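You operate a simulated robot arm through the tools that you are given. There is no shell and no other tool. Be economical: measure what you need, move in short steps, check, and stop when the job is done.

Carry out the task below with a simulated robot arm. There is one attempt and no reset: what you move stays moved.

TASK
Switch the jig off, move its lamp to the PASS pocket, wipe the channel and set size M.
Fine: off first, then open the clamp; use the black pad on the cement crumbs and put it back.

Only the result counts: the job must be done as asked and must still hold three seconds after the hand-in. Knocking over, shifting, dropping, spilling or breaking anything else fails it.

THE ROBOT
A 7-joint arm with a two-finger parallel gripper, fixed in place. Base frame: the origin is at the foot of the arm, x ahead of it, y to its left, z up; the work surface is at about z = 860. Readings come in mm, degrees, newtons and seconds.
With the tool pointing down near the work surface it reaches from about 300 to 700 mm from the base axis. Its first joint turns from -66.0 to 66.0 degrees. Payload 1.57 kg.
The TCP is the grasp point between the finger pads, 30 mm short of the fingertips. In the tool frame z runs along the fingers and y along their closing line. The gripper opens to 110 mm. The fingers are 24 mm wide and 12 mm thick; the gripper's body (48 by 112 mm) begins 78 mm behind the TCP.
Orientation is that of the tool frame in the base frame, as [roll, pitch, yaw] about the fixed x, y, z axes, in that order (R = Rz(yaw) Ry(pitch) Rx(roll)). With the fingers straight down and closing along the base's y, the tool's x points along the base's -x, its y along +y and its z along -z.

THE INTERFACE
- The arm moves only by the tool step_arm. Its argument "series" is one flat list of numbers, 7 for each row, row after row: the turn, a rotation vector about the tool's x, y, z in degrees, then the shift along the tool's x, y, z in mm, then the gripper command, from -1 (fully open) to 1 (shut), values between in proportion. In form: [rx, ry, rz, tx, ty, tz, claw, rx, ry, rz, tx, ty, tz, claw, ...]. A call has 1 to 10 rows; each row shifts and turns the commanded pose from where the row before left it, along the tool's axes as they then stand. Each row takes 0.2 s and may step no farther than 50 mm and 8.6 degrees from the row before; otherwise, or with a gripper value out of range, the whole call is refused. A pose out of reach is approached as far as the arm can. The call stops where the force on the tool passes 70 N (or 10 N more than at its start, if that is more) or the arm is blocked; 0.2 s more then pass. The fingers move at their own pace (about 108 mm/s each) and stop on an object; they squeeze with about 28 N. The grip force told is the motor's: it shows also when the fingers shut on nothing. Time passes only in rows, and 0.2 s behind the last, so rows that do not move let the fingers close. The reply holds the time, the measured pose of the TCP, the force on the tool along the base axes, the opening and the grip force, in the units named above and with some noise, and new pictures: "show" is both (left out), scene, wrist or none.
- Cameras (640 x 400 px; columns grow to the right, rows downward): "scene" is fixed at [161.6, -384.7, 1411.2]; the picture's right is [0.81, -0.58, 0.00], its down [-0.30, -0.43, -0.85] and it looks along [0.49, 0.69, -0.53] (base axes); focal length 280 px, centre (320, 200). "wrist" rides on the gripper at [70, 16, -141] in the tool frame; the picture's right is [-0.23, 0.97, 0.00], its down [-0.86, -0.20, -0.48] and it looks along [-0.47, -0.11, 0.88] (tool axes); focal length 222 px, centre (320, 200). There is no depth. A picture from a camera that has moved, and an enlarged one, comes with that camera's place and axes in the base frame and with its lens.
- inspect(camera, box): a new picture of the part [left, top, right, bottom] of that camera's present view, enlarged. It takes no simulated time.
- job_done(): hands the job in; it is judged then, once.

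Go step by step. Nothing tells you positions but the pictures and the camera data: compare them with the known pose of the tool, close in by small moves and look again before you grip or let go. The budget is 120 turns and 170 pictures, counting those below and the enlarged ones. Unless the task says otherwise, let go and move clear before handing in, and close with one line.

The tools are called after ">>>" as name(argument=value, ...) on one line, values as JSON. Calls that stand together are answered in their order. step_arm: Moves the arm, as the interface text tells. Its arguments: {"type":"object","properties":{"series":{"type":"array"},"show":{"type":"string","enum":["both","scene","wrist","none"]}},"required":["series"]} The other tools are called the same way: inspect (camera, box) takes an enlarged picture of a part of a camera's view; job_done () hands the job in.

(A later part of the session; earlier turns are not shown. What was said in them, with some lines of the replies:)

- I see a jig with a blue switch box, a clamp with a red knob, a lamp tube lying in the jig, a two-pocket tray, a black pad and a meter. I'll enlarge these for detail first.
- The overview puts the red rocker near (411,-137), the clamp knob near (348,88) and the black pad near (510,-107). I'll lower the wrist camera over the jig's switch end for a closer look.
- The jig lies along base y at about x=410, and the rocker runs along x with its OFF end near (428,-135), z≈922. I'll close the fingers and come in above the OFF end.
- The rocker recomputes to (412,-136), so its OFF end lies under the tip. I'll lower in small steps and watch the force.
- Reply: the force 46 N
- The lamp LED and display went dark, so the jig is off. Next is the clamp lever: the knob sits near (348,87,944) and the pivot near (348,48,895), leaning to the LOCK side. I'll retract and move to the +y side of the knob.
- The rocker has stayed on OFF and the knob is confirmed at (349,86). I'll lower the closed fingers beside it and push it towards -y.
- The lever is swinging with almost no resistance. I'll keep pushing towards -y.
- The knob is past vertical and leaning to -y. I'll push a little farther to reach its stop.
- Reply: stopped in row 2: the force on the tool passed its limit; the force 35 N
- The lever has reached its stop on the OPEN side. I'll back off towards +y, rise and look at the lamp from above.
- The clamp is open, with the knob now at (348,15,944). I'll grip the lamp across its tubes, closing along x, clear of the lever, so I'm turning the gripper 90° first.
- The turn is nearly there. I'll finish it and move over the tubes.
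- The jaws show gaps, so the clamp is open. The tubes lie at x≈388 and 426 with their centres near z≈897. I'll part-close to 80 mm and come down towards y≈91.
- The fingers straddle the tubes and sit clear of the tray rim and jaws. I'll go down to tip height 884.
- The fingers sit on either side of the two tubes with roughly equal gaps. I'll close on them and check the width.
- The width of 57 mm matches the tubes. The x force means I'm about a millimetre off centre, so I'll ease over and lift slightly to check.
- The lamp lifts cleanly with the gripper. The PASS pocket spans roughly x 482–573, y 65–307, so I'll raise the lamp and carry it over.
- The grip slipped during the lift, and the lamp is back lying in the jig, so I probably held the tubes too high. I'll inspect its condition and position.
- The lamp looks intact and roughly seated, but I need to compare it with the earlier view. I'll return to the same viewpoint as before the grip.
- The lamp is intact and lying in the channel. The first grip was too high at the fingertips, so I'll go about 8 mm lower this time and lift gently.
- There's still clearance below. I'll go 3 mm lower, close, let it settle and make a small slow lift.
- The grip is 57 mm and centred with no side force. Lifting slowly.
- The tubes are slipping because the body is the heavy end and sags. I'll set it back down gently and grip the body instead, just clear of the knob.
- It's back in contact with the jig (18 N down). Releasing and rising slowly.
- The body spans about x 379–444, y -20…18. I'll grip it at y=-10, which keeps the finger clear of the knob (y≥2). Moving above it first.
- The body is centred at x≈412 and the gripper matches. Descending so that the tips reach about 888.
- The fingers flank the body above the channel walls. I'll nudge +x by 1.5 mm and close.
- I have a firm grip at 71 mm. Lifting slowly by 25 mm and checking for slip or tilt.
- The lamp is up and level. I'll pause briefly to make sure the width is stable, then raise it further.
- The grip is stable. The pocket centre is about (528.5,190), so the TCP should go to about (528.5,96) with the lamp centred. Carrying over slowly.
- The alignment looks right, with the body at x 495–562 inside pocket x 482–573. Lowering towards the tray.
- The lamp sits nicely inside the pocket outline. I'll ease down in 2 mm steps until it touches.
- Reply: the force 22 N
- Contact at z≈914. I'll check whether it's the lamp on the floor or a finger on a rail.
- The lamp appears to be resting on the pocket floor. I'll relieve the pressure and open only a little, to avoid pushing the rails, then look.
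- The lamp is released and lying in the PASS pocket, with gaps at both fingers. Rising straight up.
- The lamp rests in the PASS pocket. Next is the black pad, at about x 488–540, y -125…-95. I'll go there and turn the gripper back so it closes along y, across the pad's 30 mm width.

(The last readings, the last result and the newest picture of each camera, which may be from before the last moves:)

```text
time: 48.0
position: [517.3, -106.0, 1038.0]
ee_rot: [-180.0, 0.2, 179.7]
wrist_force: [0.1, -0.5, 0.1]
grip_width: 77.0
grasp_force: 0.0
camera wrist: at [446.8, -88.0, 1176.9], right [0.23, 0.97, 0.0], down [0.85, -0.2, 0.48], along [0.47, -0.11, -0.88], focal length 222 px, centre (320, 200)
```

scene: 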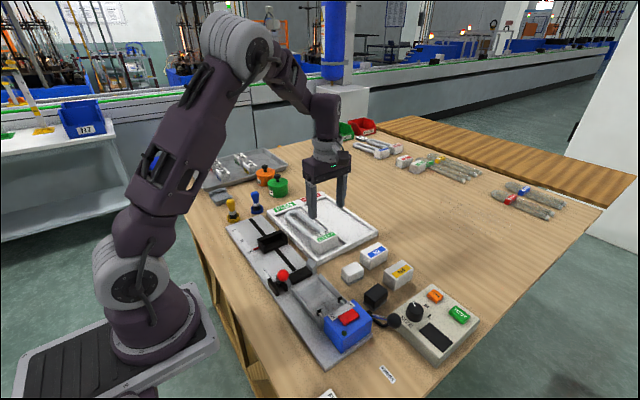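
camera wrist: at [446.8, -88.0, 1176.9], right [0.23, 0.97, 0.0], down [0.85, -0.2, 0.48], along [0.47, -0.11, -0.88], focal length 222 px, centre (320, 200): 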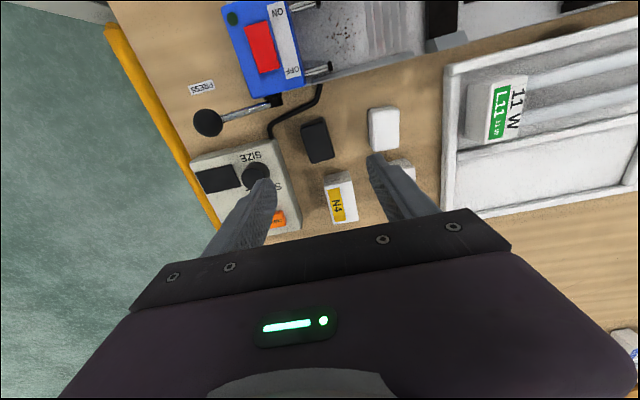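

>>> inspect(camera="wrist", box=[240, 80, 400, 180])

>>> inspect(camera="wrist", box=[220, 0, 420, 125])

>>> inspect(camera="scene", box=[340, 260, 420, 310])

```text
4.00 times, centred on (320, 130) of wrist
camera zoom: at [446.8, -88.0, 1176.9], right [0.23, 0.97, 0.0], down [0.85, -0.2, 0.48], along [0.47, -0.11, -0.88], focal length 888 px, centre (320, 480)
```

zoom: 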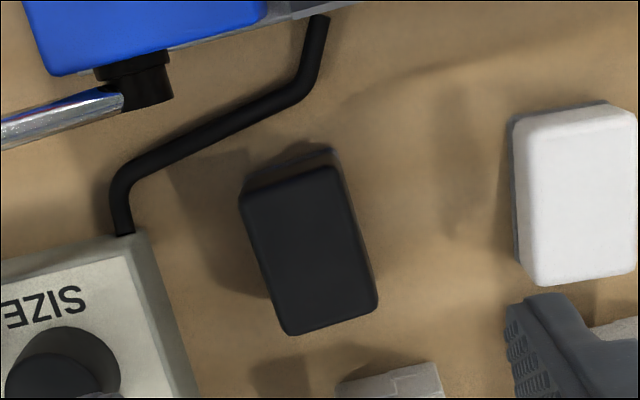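

```text
3.20 times, centred on (320, 62) of wrist
camera zoom: at [446.8, -88.0, 1176.9], right [0.23, 0.97, 0.0], down [0.85, -0.2, 0.48], along [0.47, -0.11, -0.88], focal length 711 px, centre (320, 640)
```

zoom: 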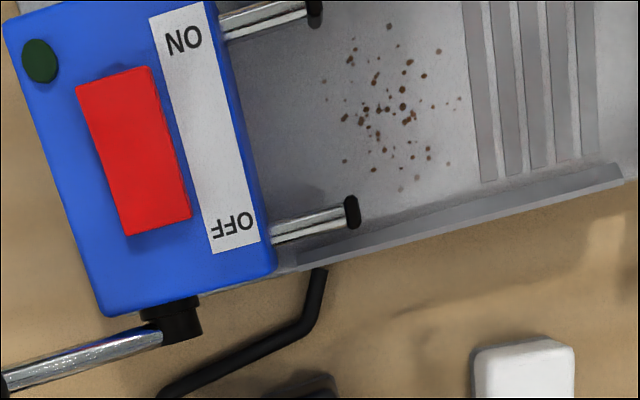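

```text
8.00 times, centred on (380, 285) of scene
camera zoom: at [161.6, -384.7, 1411.2], right [0.81, -0.58, 0.0], down [-0.3, -0.43, -0.85], along [0.49, 0.69, -0.53], focal length 2237 px, centre (-160, -480)
```

zoom: 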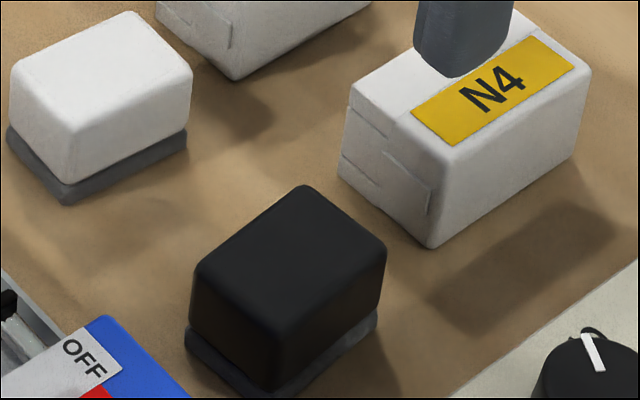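

The pad's top centre is at about (517.5,-107.4), z≈890, yawed about 5°. I'll align to it and descend with a 48 mm opening, keeping clear of the tester's corner.

>>> step_arm(series=[0, 0, -5, 0, 0, 0, 0.12, 0, 0, 0, 0, -1.4, 35, 0.12, 0, 0, 0, 0, 0, 35, 0.12, 0, 0, 0, 0, 0, 25, 0.12, 0, 0, 0, 0, 0, 0, 0.12], show="wrist")

>>> inspect(camera="wrist", box=[240, 80, 400, 220])

>>> inspect(camera="scene", box=[340, 240, 440, 303])

```text
time: 49.2
position: [516.6, -107.7, 940.4]
ee_rot: [-179.8, 0.3, -175.3]
wrist_force: [0.9, 0.2, 0.7]
grip_width: 48.2
grasp_force: 0.1
camera wrist: at [445.8, -96.6, 1080.2], right [0.15, 0.99, 0.0], down [0.87, -0.13, 0.48], along [0.48, -0.07, -0.88], focal length 222 px, centre (320, 200)
```

wrist: 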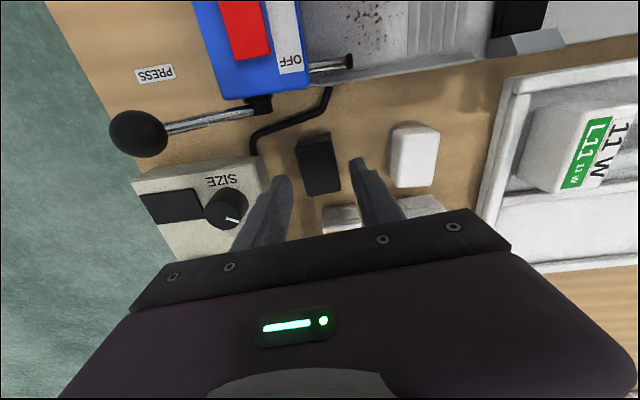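

```text
2.86 times, centred on (320, 150) of wrist
camera zoom: at [445.8, -96.6, 1080.2], right [0.15, 0.99, 0.0], down [0.87, -0.13, 0.48], along [0.48, -0.07, -0.88], focal length 635 px, centre (320, 343)
```

zoom: 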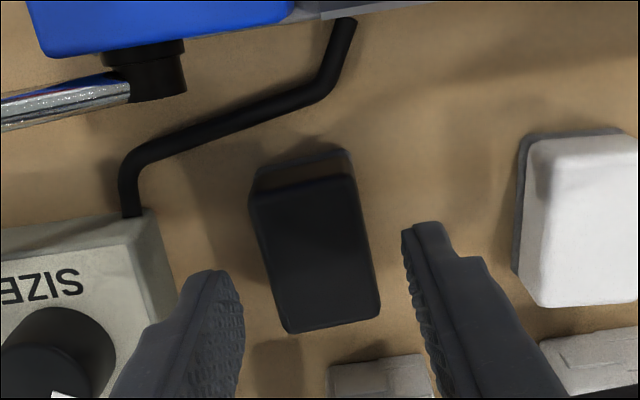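

```text
6.35 times, centred on (390, 272) of scene
camera zoom: at [161.6, -384.7, 1411.2], right [0.81, -0.58, 0.0], down [-0.3, -0.43, -0.85], along [0.49, 0.69, -0.53], focal length 1775 px, centre (-124, -254)
```

zoom: 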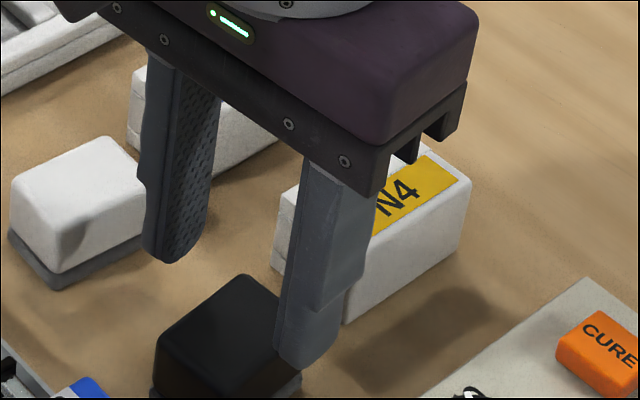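

The alignment holds. Descending to grip the black block.

>>> step_arm(series=[0, 0, 0, -1, 0, 20, 0.12, 0, 0, 0, 0, 0, 12, 0.12, 0, 0, 0, 0, 0, 6, 0.12, 0, 0, 0, 0, 0, 0, 0.12, 0, 0, 0, 0, 0, 0, 0.4, 0, 0, 0, 0, 0, 0, 1, 0, 0, 0, 0, 0, 0, 1], show="wrist")

>>> inspect(camera="scene", box=[340, 240, 440, 303])

```text
time: 50.8
position: [517.5, -107.4, 903.5]
ee_rot: [-179.9, 0.2, -175.4]
wrist_force: [0.2, -0.1, -0.3]
grip_width: 32.5
grasp_force: 27.9
camera wrist: at [446.8, -95.8, 1043.6], right [0.15, 0.99, 0.0], down [0.87, -0.13, 0.48], along [0.48, -0.07, -0.88], focal length 222 px, centre (320, 200)
```

wrist: 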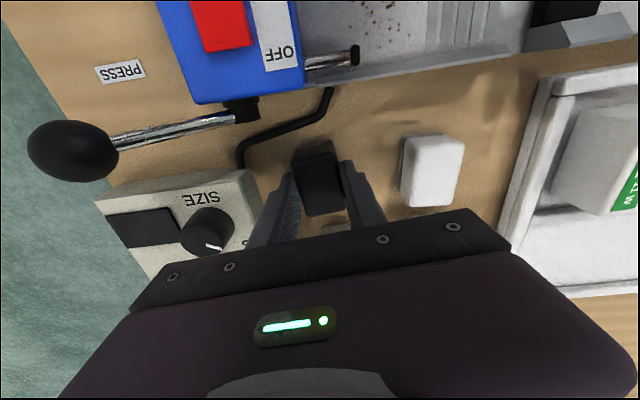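

```text
6.35 times, centred on (390, 272) of scene
camera zoom: at [161.6, -384.7, 1411.2], right [0.81, -0.58, 0.0], down [-0.3, -0.43, -0.85], along [0.49, 0.69, -0.53], focal length 1775 px, centre (-124, -254)
```

zoom: 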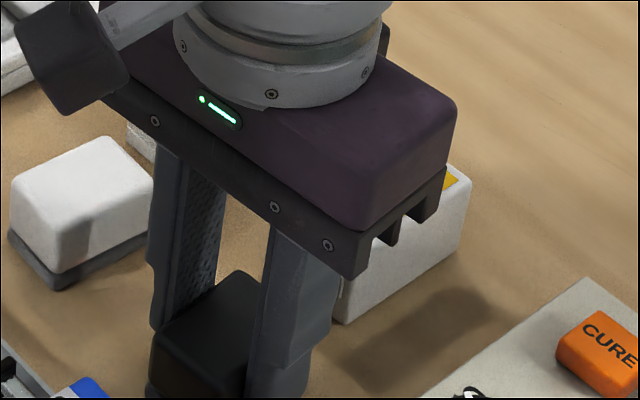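

The pad is gripped; its home pose is (517.5,-107.4,903.5), yaw -175.4. Lifting it and carrying it above the channel.

>>> step_arm(series=[0, 0, 0, 0, 0, -5, 1, 0, 0, 0, 0, 0, -15, 1, 0, 0, 0, 0, 0, -25, 1, 0, 0, 0, 0, 0, -25, 1, 0, 0, 4, 0, 0, -15, 1, 0, 0, 0, 27, 21, 0, 1, 0, 0, 0, 27, 21, 0, 1, 0, 0, 0, 27, 21, 0, 1, 0, 0, 0, 26, 20, 0, 1, 0, 0, 0, 0, 0, 0, 1])

>>> inspect(camera="wrist", box=[200, 60, 440, 210])

>>> inspect(camera="scene", box=[270, 230, 390, 305])

```text
time: 53.0
position: [409.5, -23.6, 988.4]
ee_rot: [-179.9, 0.4, -179.3]
wrist_force: [0.3, -0.7, 0.2]
grip_width: 32.8
grasp_force: 28.3
camera wrist: at [340.2, -8.7, 1128.8], right [0.21, 0.98, 0.0], down [0.86, -0.19, 0.48], along [0.47, -0.1, -0.88], focal length 222 px, centre (320, 200)
```

scene: 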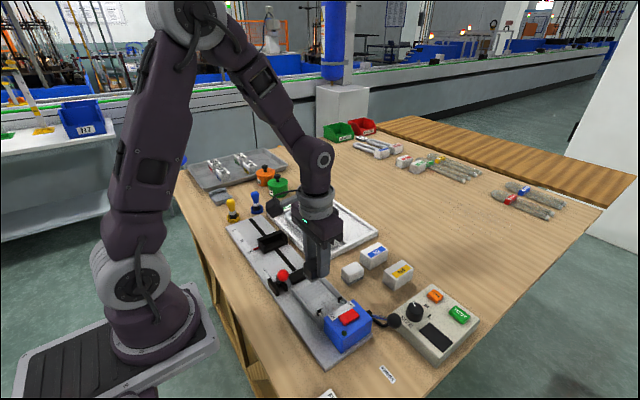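
wrist: 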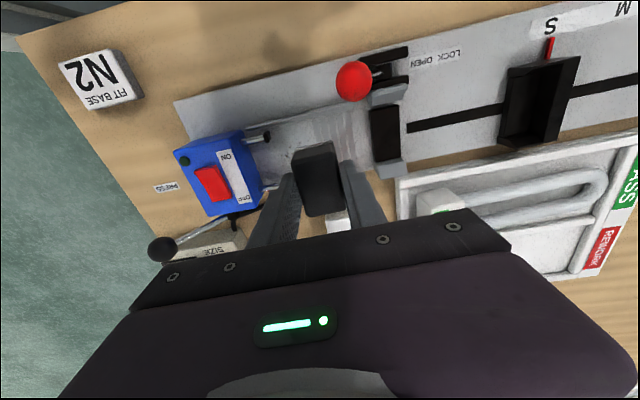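

```text
2.67 times, centred on (320, 135) of wrist
camera zoom: at [340.2, -8.7, 1128.8], right [0.21, 0.98, 0.0], down [0.86, -0.19, 0.48], along [0.47, -0.1, -0.88], focal length 592 px, centre (320, 373)
```

zoom: 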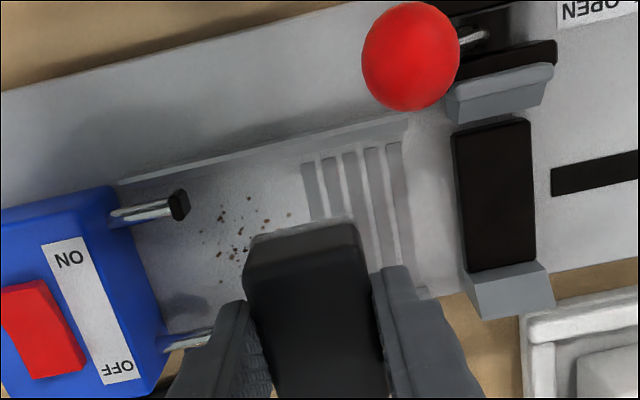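

```text
5.33 times, centred on (330, 268) of scene
camera zoom: at [161.6, -384.7, 1411.2], right [0.81, -0.58, 0.0], down [-0.3, -0.43, -0.85], along [0.49, 0.69, -0.53], focal length 1491 px, centre (267, -160)
```

zoom: 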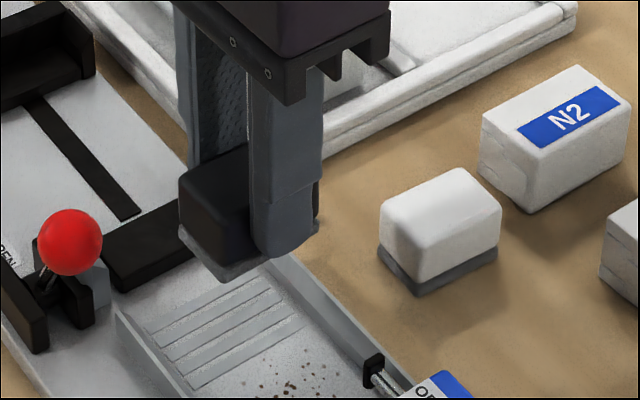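

I'll lower the pad into the channel at about (410,-42). Contact is expected at around TCP z≈913.

>>> step_arm(series=[0, 0, 0, 0, -18, 0, 1, 0, 0, 0, 0, 0, 30, 1, 0, 0, 0, 0, 0, 25, 1, 0, 0, 0, 0, 0, 10, 1, 0, 0, 0, 0, 0, 3, 1, 0, 0, 0, 0, 0, 2, 1, 0, 0, 0, 0, 0, 0, 1], show="wrist")

>>> inspect(camera="scene", box=[270, 240, 370, 303])

```text
time: 54.6
position: [410.1, -44.6, 918.2]
ee_rot: [-180.0, 0.3, -179.2]
wrist_force: [-0.4, -0.1, -0.4]
grip_width: 32.8
grasp_force: 28.0
camera wrist: at [340.0, -27.6, 1058.3], right [0.21, 0.98, 0.0], down [0.86, -0.19, 0.48], along [0.47, -0.1, -0.88], focal length 222 px, centre (320, 200)
```

wrist: 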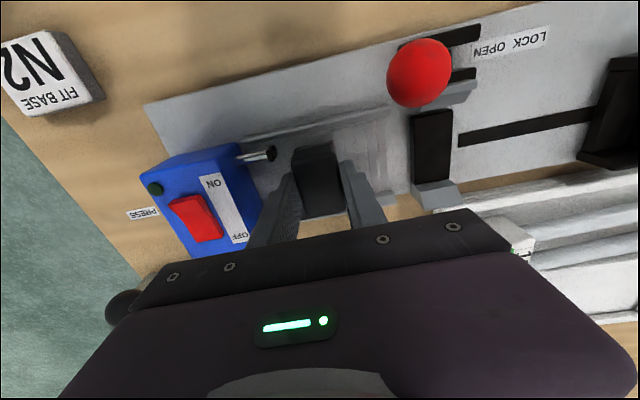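

```text
6.35 times, centred on (320, 272) of scene
camera zoom: at [161.6, -384.7, 1411.2], right [0.81, -0.58, 0.0], down [-0.3, -0.43, -0.85], along [0.49, 0.69, -0.53], focal length 1775 px, centre (320, -254)
```

zoom: 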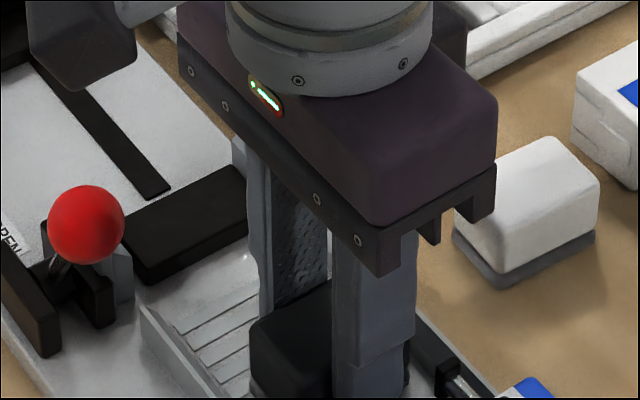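

>>> step_arm(series=[0, 0, 0, 0, 0, 2, 1, 0, 0, 0, 0, 0, 2, 1, 0, 0, 0, 0, 0, 0, 1], show="none")

>>> step_arm(series=[0, 0, 0, 0, 0, 1.5, 1, 0, 0, 0, 0, 0, 0, 1], show="none")

```text
time: 55.4
position: [411.8, -42.6, 916.2]
ee_rot: [-179.9, 0.3, -179.2]
wrist_force: [-1.0, 0.3, 16.4]
grip_width: 33.0
grasp_force: 28.0
```

```text
time: 56.0
position: [411.3, -43.5, 914.1]
ee_rot: [-179.8, 0.4, -179.2]
wrist_force: [-0.5, 2.4, 27.0]
grip_width: 33.0
grasp_force: 27.5
```

The pad is pressing on the floor at about 20 N. Now I'll wipe strokes along y, staying short of the pin tips.

>>> step_arm(series=[0, 0, 0, 0, -4, -0.7, 1, 0, 0, 0, 0, -5, 0, 1, 0, 0, 0, 0, -4, 0, 1, 0, 0, 0, 0, 6, 0, 1, 0, 0, 0, 0, 7, 0, 1, 0, 0, 0, -6, 0, 0, 1, 0, 0, 0, 0, -6, 0, 1, 0, 0, 0, 0, -7, 0, 1, 0, 0, 0, 0, 13, 0, 1], show="wrist")

>>> inspect(camera="wrist", box=[220, 100, 380, 200])

```text
time: 58.0
position: [416.1, -43.2, 914.5]
ee_rot: [-180.0, 0.2, -179.2]
wrist_force: [0.5, -0.9, 2.7]
grip_width: 33.0
grasp_force: 29.0
camera wrist: at [345.6, -27.4, 1054.0], right [0.21, 0.98, 0.0], down [0.86, -0.19, 0.48], along [0.47, -0.1, -0.88], focal length 222 px, centre (320, 200)
```

wrist: 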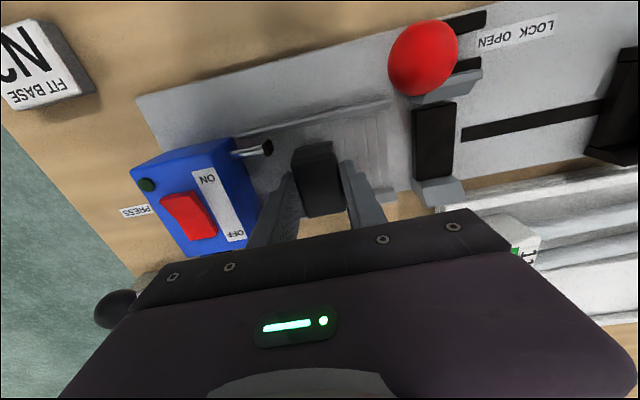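

```text
4.00 times, centred on (300, 150) of wrist
camera zoom: at [345.6, -27.4, 1054.0], right [0.21, 0.98, 0.0], down [0.86, -0.19, 0.48], along [0.47, -0.1, -0.88], focal length 888 px, centre (400, 400)
```

zoom: 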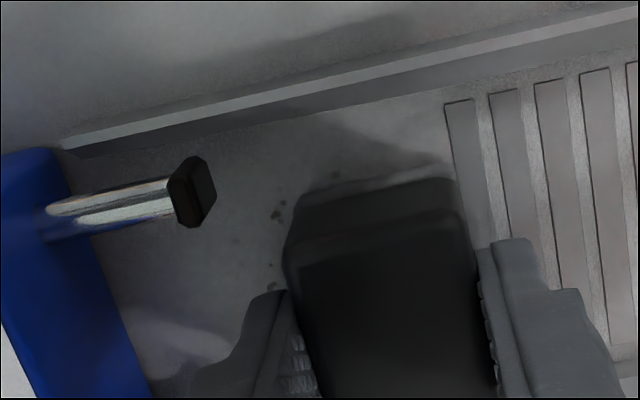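

The crumbs are fading; a few faint ones remain near x 389–394. I'll wipe with the pad shifted to x≈404 and pressed a touch more.

>>> step_arm(series=[0, 0, 0, 6, 0, 0.8, 1, 0, 0, 0, 6, 0, 0.8, 1, 0, 0, 0, 0, -5, 0, 1, 0, 0, 0, 0, -5, 0, 1, 0, 0, 0, 0, -5, 0, 1, 0, 0, 0, 0, 7, 0, 1, 0, 0, 0, 0, 8, 0, 1, 0, 0, 0, 0, -8, 0, 1, 0, 0, 0, 0, -7, 0, 1, 0, 0, 0, 0, 0, 0, 1], show="none")

>>> step_arm(series=[0, 0, 0, -6, 0, 0, 1, 0, 0, 0, -6, 0, 0, 1, 0, 0, 0, 0, 8, 0, 1, 0, 0, 0, 0, 10, 0, 1, 0, 0, 0, 0, -9, 0, 1, 0, 0, 0, 0, -9, 0, 1, 0, 0, 0, 6, 0, 0, 1, 0, 0, 0, 6, 0, 0, 1, 0, 0, 0, 0, 9, 0, 1, 0, 0, 0, 0, 9, 0, 1], show="none")

>>> inspect(camera="wrist", box=[220, 100, 380, 200])

```text
time: 60.2
position: [402.9, -56.4, 910.4]
ee_rot: [180.0, 0.1, -179.1]
wrist_force: [-0.2, 33.4, 22.7]
grip_width: 32.9
grasp_force: 27.9
```

```text
time: 62.4
position: [401.6, -41.1, 912.2]
ee_rot: [-179.9, 0.0, -179.4]
wrist_force: [-0.9, -0.2, -0.7]
grip_width: 33.1
grasp_force: 27.9
```

```text
4.00 times, centred on (300, 150) of wrist
camera zoom: at [332.2, -24.9, 1052.1], right [0.22, 0.98, 0.0], down [0.86, -0.19, 0.48], along [0.47, -0.1, -0.88], focal length 888 px, centre (400, 400)
```

zoom: 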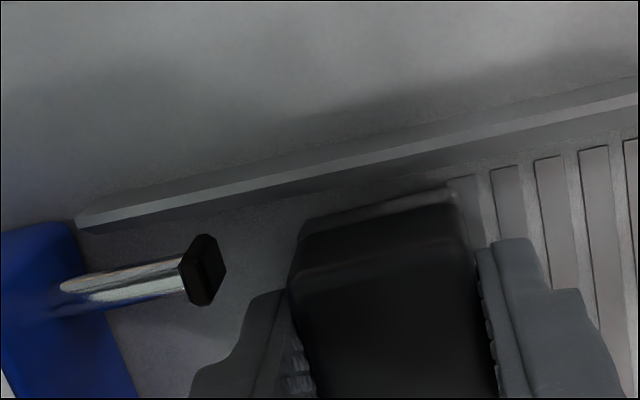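

The visible floor looks clean. The 33 N along y suggests the pad just touched a pin tip, so I'll lift and check the pins and the floor.

>>> step_arm(series=[0, 0, 0, 0, 0, -8, 1, 0, 0, 0, 0, 0, -25, 1, 0, 0, 0, 0, 0, -35, 1, 0, 0, 0, 0, 30, -15, 1, 0, 0, 0, 0, 30, 0, 1, 0, 0, 0, 0, 0, 0, 1])

>>> inspect(camera="wrist", box=[180, 100, 340, 200])

>>> inspect(camera="scene", box=[290, 250, 390, 313])

```text
time: 63.8
position: [401.8, 18.8, 995.7]
ee_rot: [-179.9, 0.4, -179.4]
wrist_force: [0.1, 0.0, -1.2]
grip_width: 33.0
grasp_force: 27.8
camera wrist: at [331.7, 35.6, 1135.9], right [0.21, 0.98, 0.0], down [0.86, -0.19, 0.48], along [0.47, -0.1, -0.88], focal length 222 px, centre (320, 200)
```

scene: 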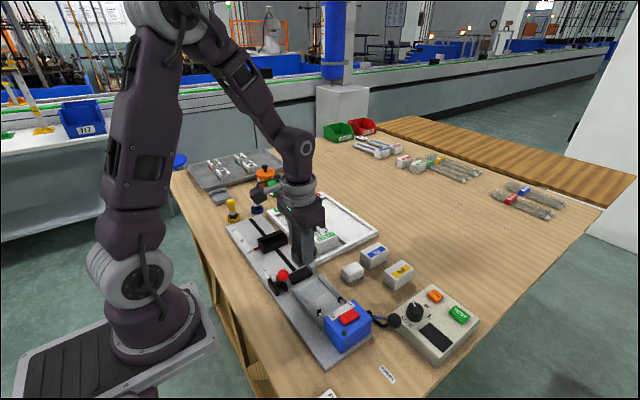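
wrist: 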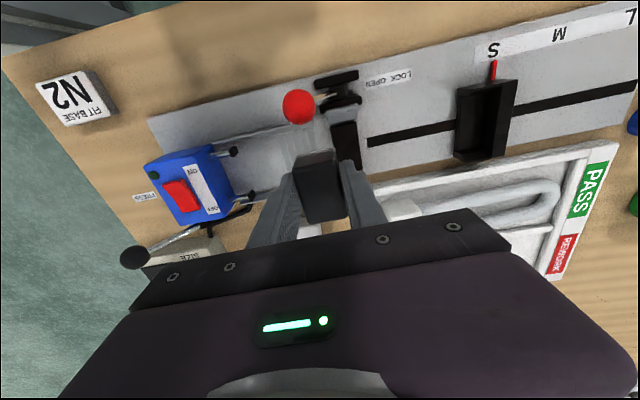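

```text
4.00 times, centred on (260, 150) of wrist
camera zoom: at [331.7, 35.6, 1135.9], right [0.21, 0.98, 0.0], down [0.86, -0.19, 0.48], along [0.47, -0.1, -0.88], focal length 888 px, centre (560, 400)
```

zoom: 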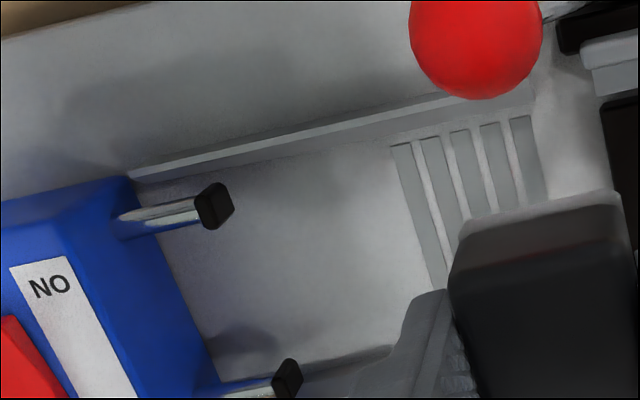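

```text
6.35 times, centred on (340, 282) of scene
camera zoom: at [161.6, -384.7, 1411.2], right [0.81, -0.58, 0.0], down [-0.3, -0.43, -0.85], along [0.49, 0.69, -0.53], focal length 1775 px, centre (193, -318)
```

zoom: 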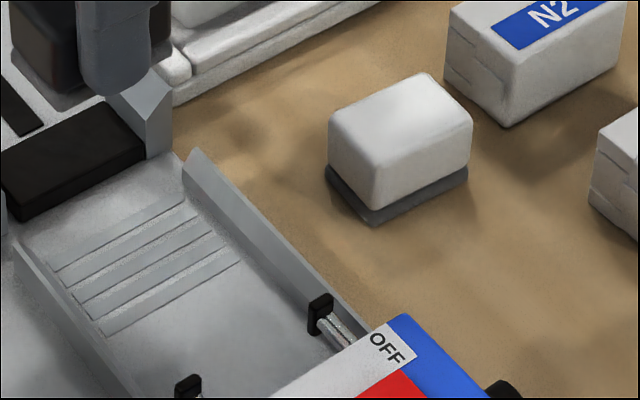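

The channel is clean, and the pins and the switch (OFF) are unchanged. Returning the pad to its home spot.

>>> step_arm(series=[0, 0, 0, -23, -25, 0, 1, 0, 0, 0, -23, -25, 0, 1, 0, 0, 0, -23, -25, 0, 1, 0, 0, 0, -23, -25, 0, 1, 0, 0, 0, -23, -25, 0, 1, 0, 0, -4, 0, 0, 0, 1, 0, 0, 0, 0, 0, 0, 1], show="wrist")

```text
time: 65.4
position: [520.0, -104.3, 995.9]
ee_rot: [-179.8, 0.3, -175.2]
wrist_force: [0.2, -0.1, -0.1]
grip_width: 33.1
grasp_force: 28.4
camera wrist: at [449.0, -93.7, 1136.8], right [0.15, 0.99, 0.0], down [0.87, -0.13, 0.48], along [0.48, -0.07, -0.88], focal length 222 px, centre (320, 200)
```

wrist: 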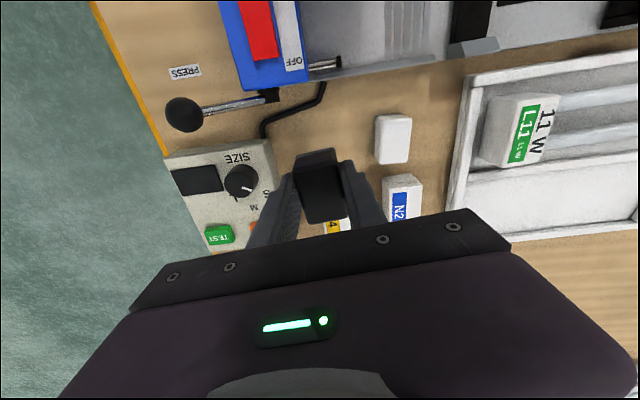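

>>> step_arm(series=[0, 0, 0, 2.7, -2.9, 0, 1, 0, 0, 0, 0, 0, 30, 1, 0, 0, 0, 0, 0, 30, 1, 0, 0, 0, 0, 0, 18, 1, 0, 0, 0, 0, 0, 8, 1, 0, 0, 0, 0, 0, 4, 1, 0, 0, 0, 0, 0, 0, 1], show="wrist")

```text
time: 67.0
position: [516.7, -106.8, 905.4]
ee_rot: [-179.8, 0.3, -175.2]
wrist_force: [-0.5, 0.2, -0.4]
grip_width: 32.9
grasp_force: 27.4
camera wrist: at [446.5, -96.2, 1045.0], right [0.15, 0.99, 0.0], down [0.87, -0.13, 0.48], along [0.48, -0.07, -0.88], focal length 222 px, centre (320, 200)
```

wrist: 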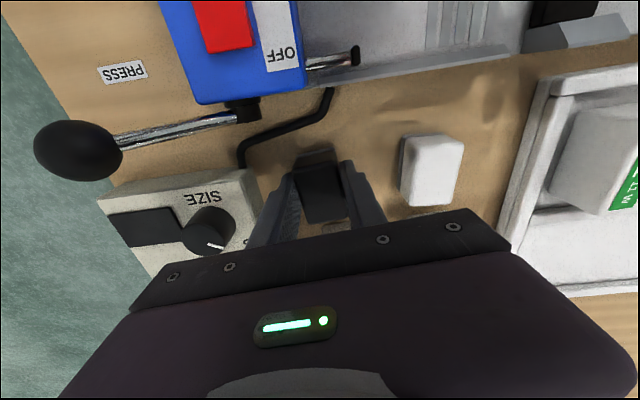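

>>> step_arm(series=[0, 0, 0, 0, 0, 2, 1, 0, 0, 0, 0, 0, 2, 1, 0, 0, 0, 0, 0, 0, 1], show="none")

>>> inspect(camera="scene", box=[340, 250, 420, 300])

```text
time: 67.8
position: [517.8, -107.0, 901.0]
ee_rot: [-179.9, 0.4, -175.3]
wrist_force: [-0.6, 0.1, -1.2]
grip_width: 32.9
grasp_force: 27.6
```

```text
8.00 times, centred on (380, 275) of scene
camera zoom: at [161.6, -384.7, 1411.2], right [0.81, -0.58, 0.0], down [-0.3, -0.43, -0.85], along [0.49, 0.69, -0.53], focal length 2237 px, centre (-160, -400)
```

zoom: 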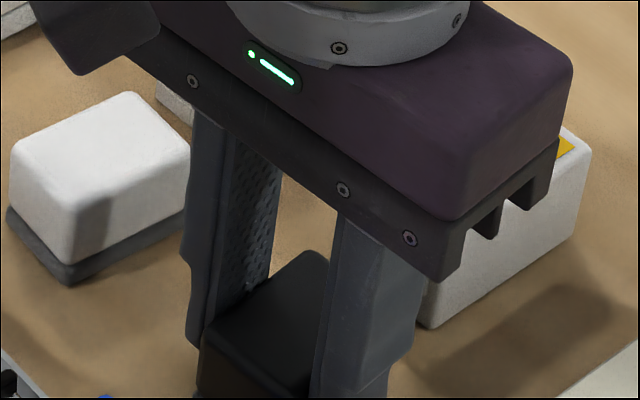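

>>> step_arm(series=[0, 0, 0, 0, 0, 1.5, 1, 0, 0, 0, 0, 0, 0, 1], show="none")

>>> step_arm(series=[0, 0, 0, 0, 0, 1.5, 1, 0, 0, 0, 0, 0, 0, 1], show="none")

```text
time: 68.4
position: [518.6, -106.9, 900.5]
ee_rot: [-179.9, 0.4, -175.3]
wrist_force: [-0.4, 0.0, -0.4]
grip_width: 32.9
grasp_force: 27.8
```

```text
time: 69.0
position: [518.8, -107.9, 898.6]
ee_rot: [-179.9, 0.5, -175.2]
wrist_force: [-2.8, 0.9, 21.4]
grip_width: 33.0
grasp_force: 27.7
```

The pad touches the table at z≈899. I'll release gently with a small opening and rise.

>>> step_arm(series=[0, 0, 0, 0, 0, -0.8, 1, 0, 0, 0, 0, 0, 0, 0.3, 0, 0, 0, 0, 0, 0, 0.15, 0, 0, 0, 0, 0, -5, 0.15, 0, 0, 0, 0, 0, -25, 0.12, 0, 0, 0, 0, 0, -45, 0.12, 0, 0, 0, 0, 0, -45, 0.12, 0, 0, 0, 0, 0, 0, 0.12], show="both")

>>> inspect(camera="scene", box=[290, 240, 490, 365])

>>> inspect(camera="wrist", box=[240, 80, 400, 180])

```text
time: 70.8
position: [515.7, -105.9, 1018.4]
ee_rot: [-179.9, 0.4, -175.3]
wrist_force: [0.0, -0.1, 0.9]
grip_width: 48.5
grasp_force: 0.1
camera wrist: at [445.2, -95.2, 1158.4], right [0.15, 0.99, 0.0], down [0.87, -0.13, 0.48], along [0.48, -0.07, -0.88], focal length 222 px, centre (320, 200)
```

scene: 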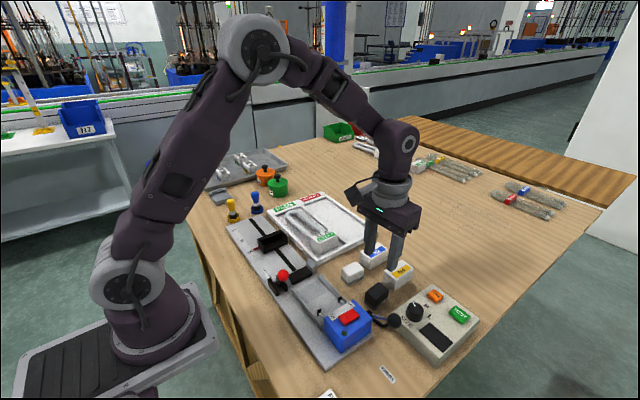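
wrist: 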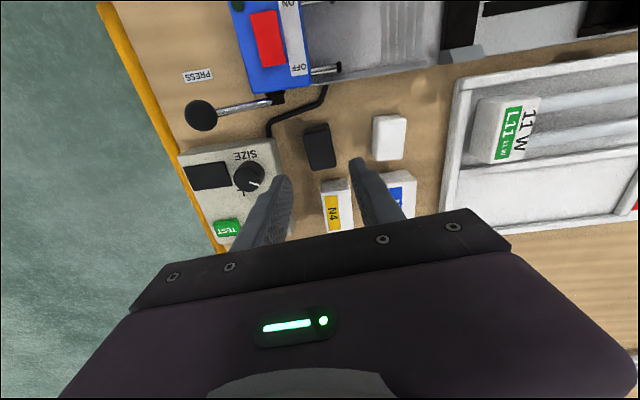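

```text
3.20 times, centred on (390, 302) of scene
camera zoom: at [161.6, -384.7, 1411.2], right [0.81, -0.58, 0.0], down [-0.3, -0.43, -0.85], along [0.49, 0.69, -0.53], focal length 895 px, centre (96, -128)
```

zoom: 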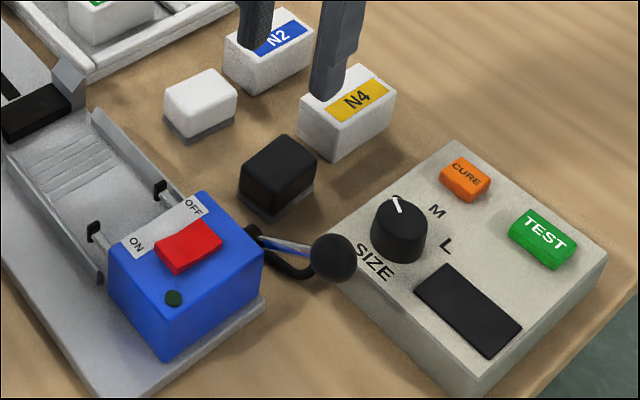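

```text
4.00 times, centred on (320, 130) of wrist
camera zoom: at [445.2, -95.2, 1158.4], right [0.15, 0.99, 0.0], down [0.87, -0.13, 0.48], along [0.48, -0.07, -0.88], focal length 888 px, centre (320, 480)
```

zoom: 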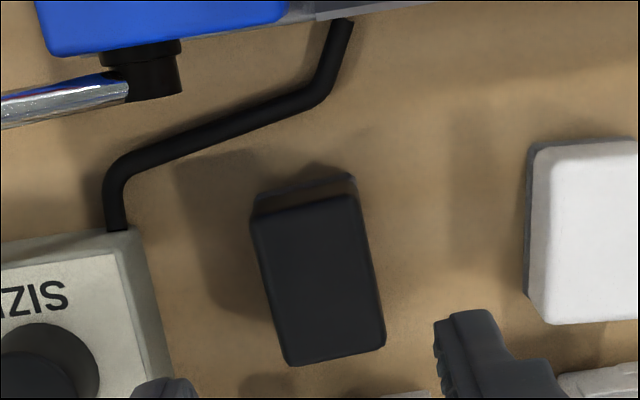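

The pad is back on its spot. Now the size stop: the pointer is at y≈207, and the S/M/L marks are at y≈208/268/330. I'll move over for a close look at the stop.

>>> step_arm(series=[0, 0, 4.6, 0, 0, -10, 0.12, 0, 0, 0, 22, 38.3, -5, 0.12, 0, 0, 0, 22, 38.3, -5, 0.12, 0, 0, 0, 22, 38.3, -5, 0.12, 0, 0, 0, 22, 38.3, -5, 0.12, 0, 0, 0, 22, 38.3, -5, 0.12, 0, 0, 0, 22, 38.3, -5, 0.12, 0, 0, 0, 22, 38.3, -5, 0.12, 0, 0, 0, 22, 38.3, 0, 0.12, 0, 0, 0, 0, 0, 0, 0.12], show="wrist")

>>> inspect(camera="wrist", box=[260, 60, 420, 160])

>>> inspect(camera="scene", box=[220, 205, 320, 268])

```text
time: 73.0
position: [339.8, 200.3, 1062.9]
ee_rot: [-179.8, 0.3, -179.7]
wrist_force: [-0.4, -0.5, 1.0]
grip_width: 48.6
grasp_force: 0.1
camera wrist: at [269.9, 217.2, 1203.2], right [0.22, 0.97, 0.0], down [0.85, -0.2, 0.48], along [0.47, -0.11, -0.88], focal length 222 px, centre (320, 200)
```

wrist: 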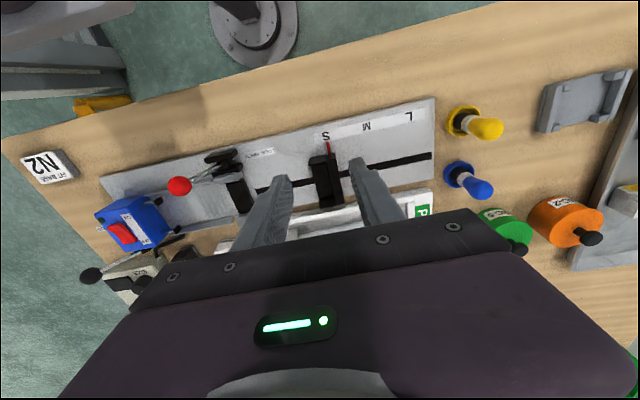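

```text
4.00 times, centred on (340, 110) of wrist
camera zoom: at [269.9, 217.2, 1203.2], right [0.22, 0.97, 0.0], down [0.85, -0.2, 0.48], along [0.47, -0.11, -0.88], focal length 888 px, centre (240, 560)
```

zoom: 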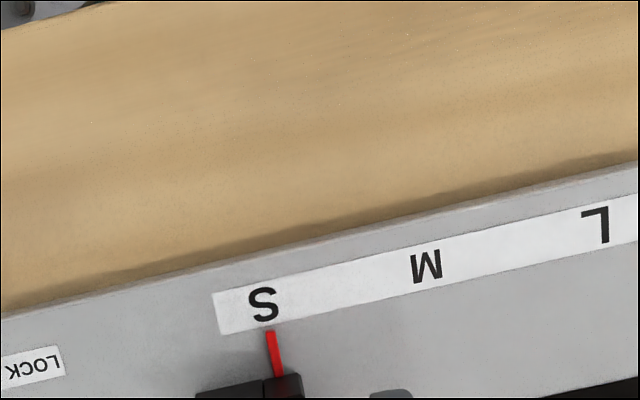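

```text
6.35 times, centred on (270, 236) of scene
camera zoom: at [161.6, -384.7, 1411.2], right [0.81, -0.58, 0.0], down [-0.3, -0.43, -0.85], along [0.49, 0.69, -0.53], focal length 1775 px, centre (638, -32)
```

zoom: 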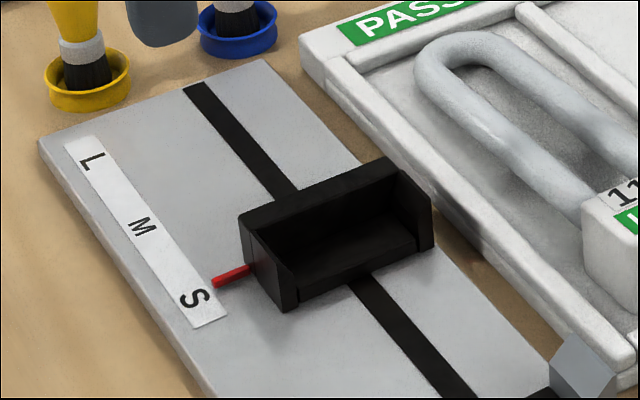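

>>> inspect(camera="wrist", box=[280, 120, 400, 220])

```text
4.00 times, centred on (340, 170) of wrist
camera zoom: at [269.9, 217.2, 1203.2], right [0.22, 0.97, 0.0], down [0.85, -0.2, 0.48], along [0.47, -0.11, -0.88], focal length 888 px, centre (240, 320)
```

zoom: 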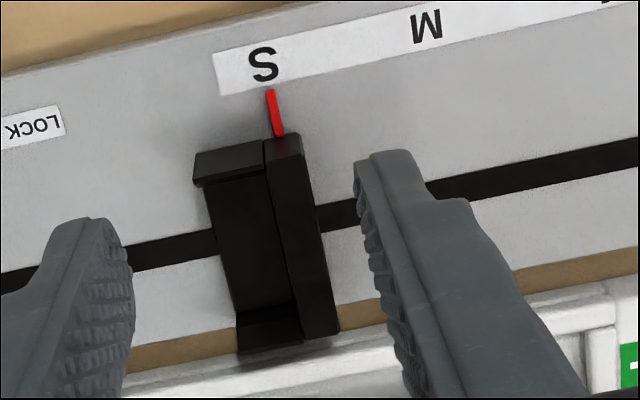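

The stop's back wall lies at y 203–216, x 365–446, with its top at z≈898, and M is 60.5 mm further on. I'll straddle that wall with the fingers.

>>> step_arm(series=[0, 0, 0, -33, 4.6, 25, 0.36, 0, 0, 0, -33, 4.6, 25, 0.36, 0, 0, 0, 0, 0, 35, 0.36, 0, 0, 0, 0, 0, 30, 0.36, 0, 0, 0, 0, 0, 0, 0.36], show="wrist")

>>> inspect(camera="scene", box=[220, 195, 320, 258])

```text
time: 74.2
position: [406.0, 208.1, 949.7]
ee_rot: [-179.8, 0.3, -180.0]
wrist_force: [-0.9, -0.4, -0.3]
grip_width: 35.2
grasp_force: 0.0
camera wrist: at [335.6, 225.9, 1088.9], right [0.23, 0.97, 0.0], down [0.85, -0.2, 0.48], along [0.47, -0.11, -0.88], focal length 222 px, centre (320, 200)
```

wrist: 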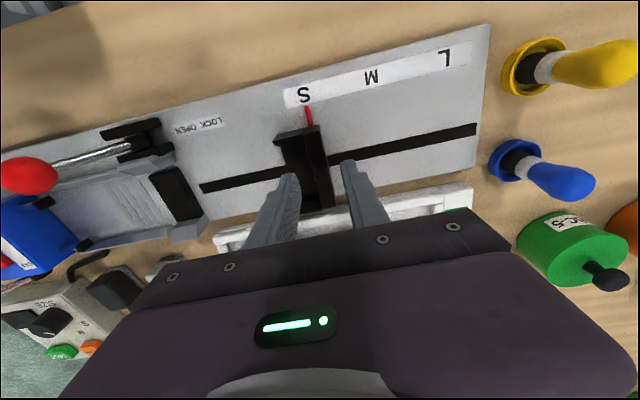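

```text
6.35 times, centred on (270, 226) of scene
camera zoom: at [161.6, -384.7, 1411.2], right [0.81, -0.58, 0.0], down [-0.3, -0.43, -0.85], along [0.49, 0.69, -0.53], focal length 1775 px, centre (638, 32)
```

zoom: 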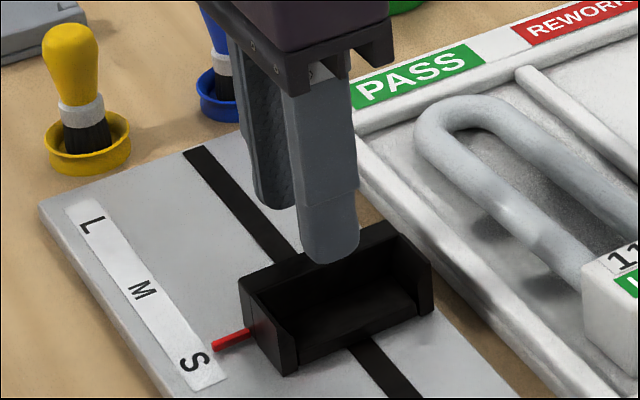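

>>> step_arm(series=[0, 0, 0, 0, 2.5, 12, 0.36, 0, 0, 0, 0, 0, 12, 0.36, 0, 0, 0, 0, 0, 9, 0.36, 0, 0, 0, 0, 0, 3, 0.36, 0, 0, 0, 0, 0, 0, 0.36], show="none")

>>> inspect(camera="wrist", box=[240, 70, 400, 220])

>>> inspect(camera="scene", box=[220, 205, 320, 268])

```text
time: 75.4
position: [405.5, 212.0, 912.8]
ee_rot: [-180.0, 0.2, -179.8]
wrist_force: [-0.8, 1.0, 6.1]
grip_width: 35.1
grasp_force: 0.0
```

```text
2.67 times, centred on (320, 145) of wrist
camera zoom: at [335.8, 228.2, 1052.9], right [0.22, 0.97, 0.0], down [0.85, -0.2, 0.48], along [0.47, -0.11, -0.88], focal length 592 px, centre (320, 347)
```

zoom: 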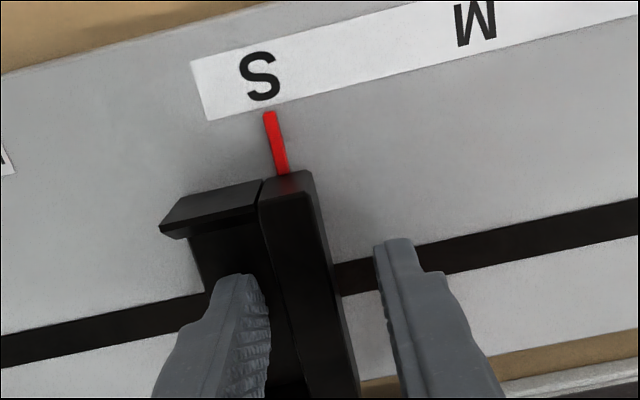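

```text
6.35 times, centred on (270, 236) of scene
camera zoom: at [161.5, -384.7, 1411.2], right [0.81, -0.58, 0.0], down [-0.3, -0.43, -0.85], along [0.49, 0.69, -0.53], focal length 1775 px, centre (638, -32)
```

zoom: 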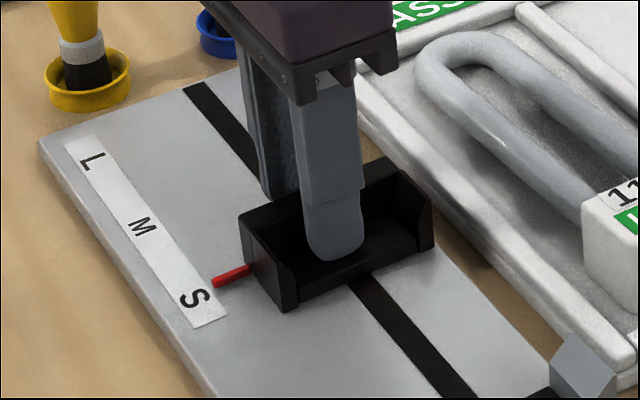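

The fingers straddle the wall, with one fingertip lightly on the pocket floor. I'll rise 2 mm, grip and slide by +20 mm first.

>>> step_arm(series=[0, 0, 0, 0, -1, -2, 0.36, 0, 0, 0, 0, 0, 0, 0.6, 0, 0, 0, 0, 0, 0, 1, 0, 0, 0, 0, 0, 0, 1, 0, 0, 0, 0, 4, 0, 1, 0, 0, 0, 0, 8, 0, 1, 0, 0, 0, 0, 8, 0, 1, 0, 0, 0, 0, 0, 0, 1], show="none")

>>> inspect(camera="wrist", box=[240, 70, 400, 220])

```text
time: 77.2
position: [406.3, 230.9, 914.2]
ee_rot: [179.9, 0.3, -179.9]
wrist_force: [5.0, 0.1, -8.7]
grip_width: 14.8
grasp_force: 30.8
```

```text
2.67 times, centred on (320, 145) of wrist
camera zoom: at [336.5, 246.3, 1054.7], right [0.23, 0.97, 0.0], down [0.85, -0.2, 0.48], along [0.47, -0.11, -0.88], focal length 592 px, centre (320, 347)
```

zoom: 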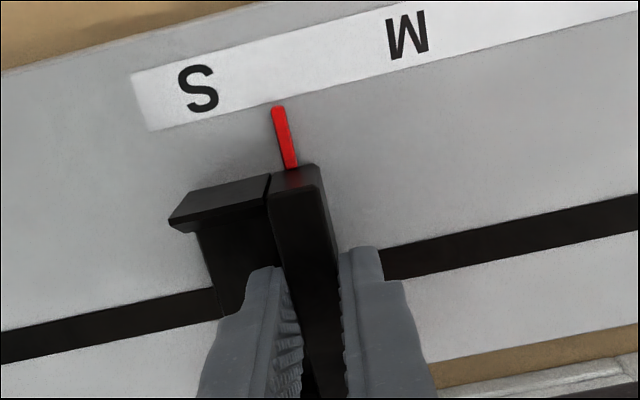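

It slides smoothly; the pointer is at y≈230 and M is at 269. Sliding about 39 mm more.

>>> step_arm(series=[0, 0, 0, 0, 8, 0, 1, 0, 0, 0, 0, 8, 0, 1, 0, 0, 0, 0, 8, 0, 1, 0, 0, 0, 0, 8, 0, 1, 0, 0, 0, 0, 4, 0, 1, 0, 0, 0, 0, 2, 0, 1, 0, 0, 0, 0, 0, 0, 1], show="none")

>>> inspect(camera="wrist", box=[240, 70, 400, 220])

>>> inspect(camera="scene", box=[215, 200, 315, 263])

```text
time: 78.8
position: [406.0, 267.3, 915.2]
ee_rot: [179.9, 0.3, -180.0]
wrist_force: [5.6, 0.2, 6.5]
grip_width: 14.4
grasp_force: 30.5
```

```text
2.67 times, centred on (320, 145) of wrist
camera zoom: at [336.4, 284.5, 1054.7], right [0.23, 0.97, 0.0], down [0.85, -0.2, 0.48], along [0.47, -0.11, -0.88], focal length 592 px, centre (320, 347)
```

zoom: 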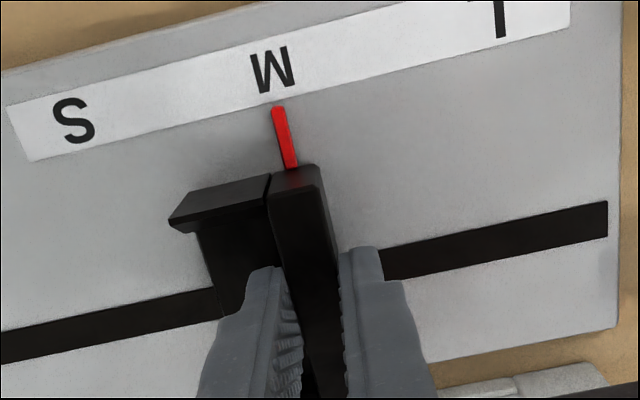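

```text
6.35 times, centred on (265, 232) of scene
camera zoom: at [161.7, -384.7, 1411.1], right [0.81, -0.58, 0.0], down [-0.3, -0.43, -0.85], along [0.49, 0.69, -0.53], focal length 1775 px, centre (669, -0)
```

zoom: 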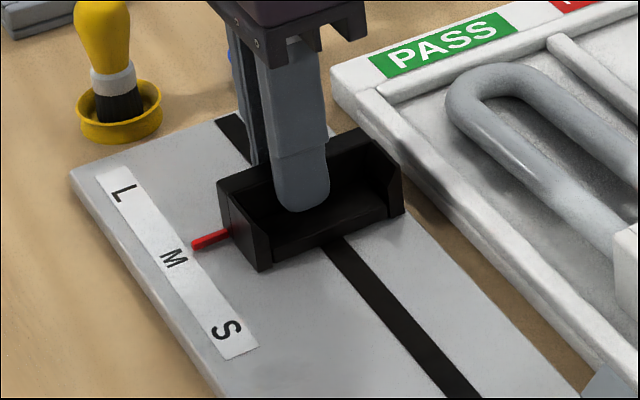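

The pointer is at M, to within about 1 mm. I'll add a 1 mm nudge, release and lift straight up.

>>> step_arm(series=[0, 0, 0, 0, 1, 0, 1, 0, 0, 0, 0, 0, 0, 1, 0, 0, 0, 0, 0, 0, 0.6, 0, 0, 0, 0, 0, 0, 0.4, 0, 0, 0, 0, 0, 0, 0.4, 0, 0, 0, 0, 0, -10, 0.4, 0, 0, 0, 0, 0, -30, 0.4, 0, 0, 0, 20, 0, -45, 0.4, 0, 0, 0, 30, 0, -40, 0.4, 0, 0, 0, 0, 0, 0, 0.4], show="both")

>>> inspect(camera="wrist", box=[240, 80, 400, 180])

>>> inspect(camera="scene", box=[215, 200, 315, 263])

```text
time: 81.0
position: [353.1, 266.9, 1042.5]
ee_rot: [-180.0, 0.2, -180.0]
wrist_force: [0.2, -0.2, -0.1]
grip_width: 32.9
grasp_force: 0.1
camera wrist: at [283.8, 284.5, 1182.9], right [0.22, 0.97, 0.0], down [0.85, -0.2, 0.48], along [0.47, -0.11, -0.88], focal length 222 px, centre (320, 200)
```

scene: 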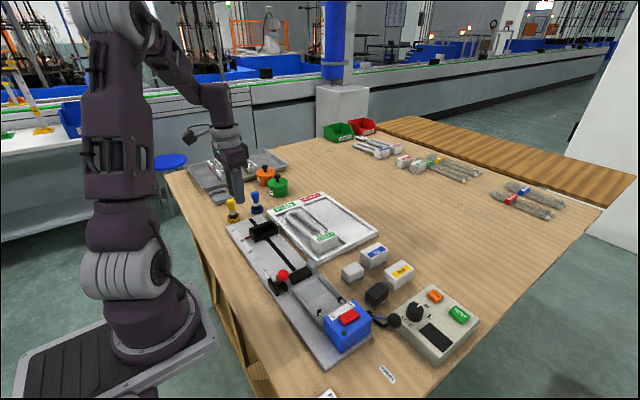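
wrist: 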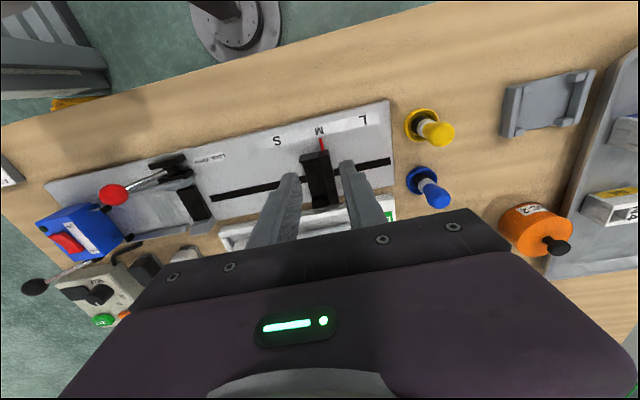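

```text
4.00 times, centred on (320, 130) of wrist
camera zoom: at [283.8, 284.5, 1182.9], right [0.22, 0.97, 0.0], down [0.85, -0.2, 0.48], along [0.47, -0.11, -0.88], focal length 888 px, centre (320, 480)
```

zoom: 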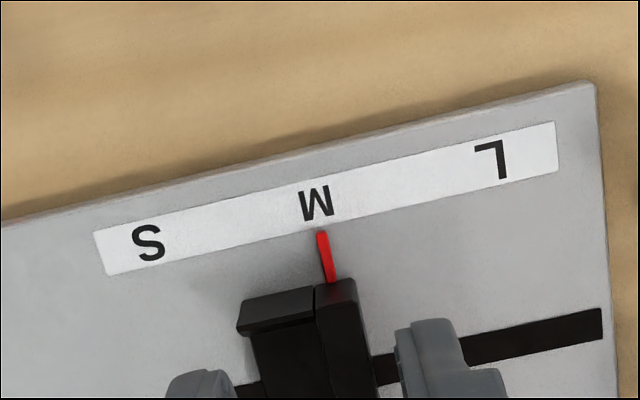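

```text
6.35 times, centred on (265, 232) of scene
camera zoom: at [161.6, -384.7, 1411.2], right [0.81, -0.58, 0.0], down [-0.3, -0.43, -0.85], along [0.49, 0.69, -0.53], focal length 1775 px, centre (669, -0)
```

zoom: 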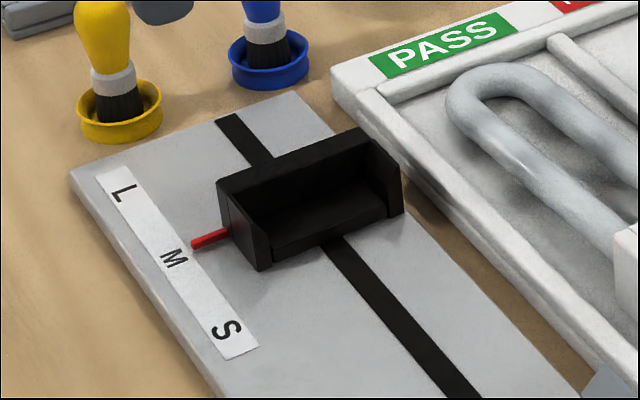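

The pointer now stands at M. A last check of the switch, clamp, channel and lamp before handing in.

>>> inspect(camera="scene", box=[260, 190, 420, 350])

```text
2.50 times, centred on (340, 270) of scene
camera zoom: at [161.6, -384.7, 1411.2], right [0.81, -0.58, 0.0], down [-0.3, -0.43, -0.85], along [0.49, 0.69, -0.53], focal length 699 px, centre (270, 25)
```

zoom: 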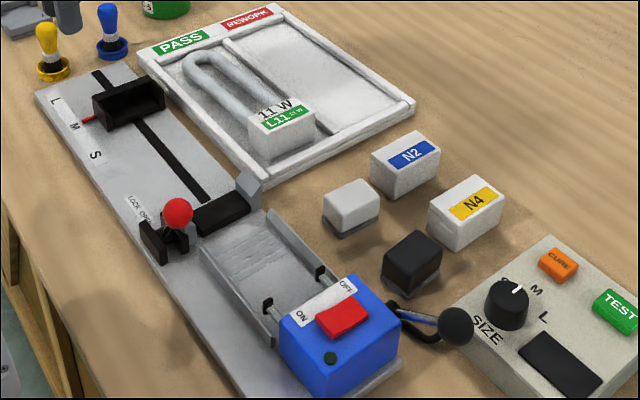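

>>> inspect(camera="scene", box=[380, 280, 480, 343])

```text
6.35 times, centred on (430, 312) of scene
camera zoom: at [161.6, -384.7, 1411.2], right [0.81, -0.58, 0.0], down [-0.3, -0.43, -0.85], along [0.49, 0.69, -0.53], focal length 1775 px, centre (-378, -508)
```

zoom: 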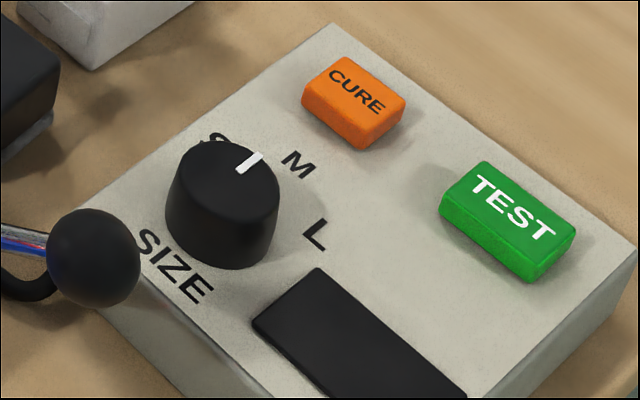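

The tester's SIZE dial has followed the stop and also points to M. The jig is off, the clamp is open, the lamp is in PASS, the channel is clean, the pad is back and the gripper is clear, so I'm handing in.

>>> job_done()

```text
The job is handed in.
```

The jig is off, the clamp is open, the lamp is in the PASS pocket, the channel is wiped, the black pad is back in its place and the size is set to M. On the way, the lamp slipped from my first grip and dropped back into the jig; it showed no visible damage.
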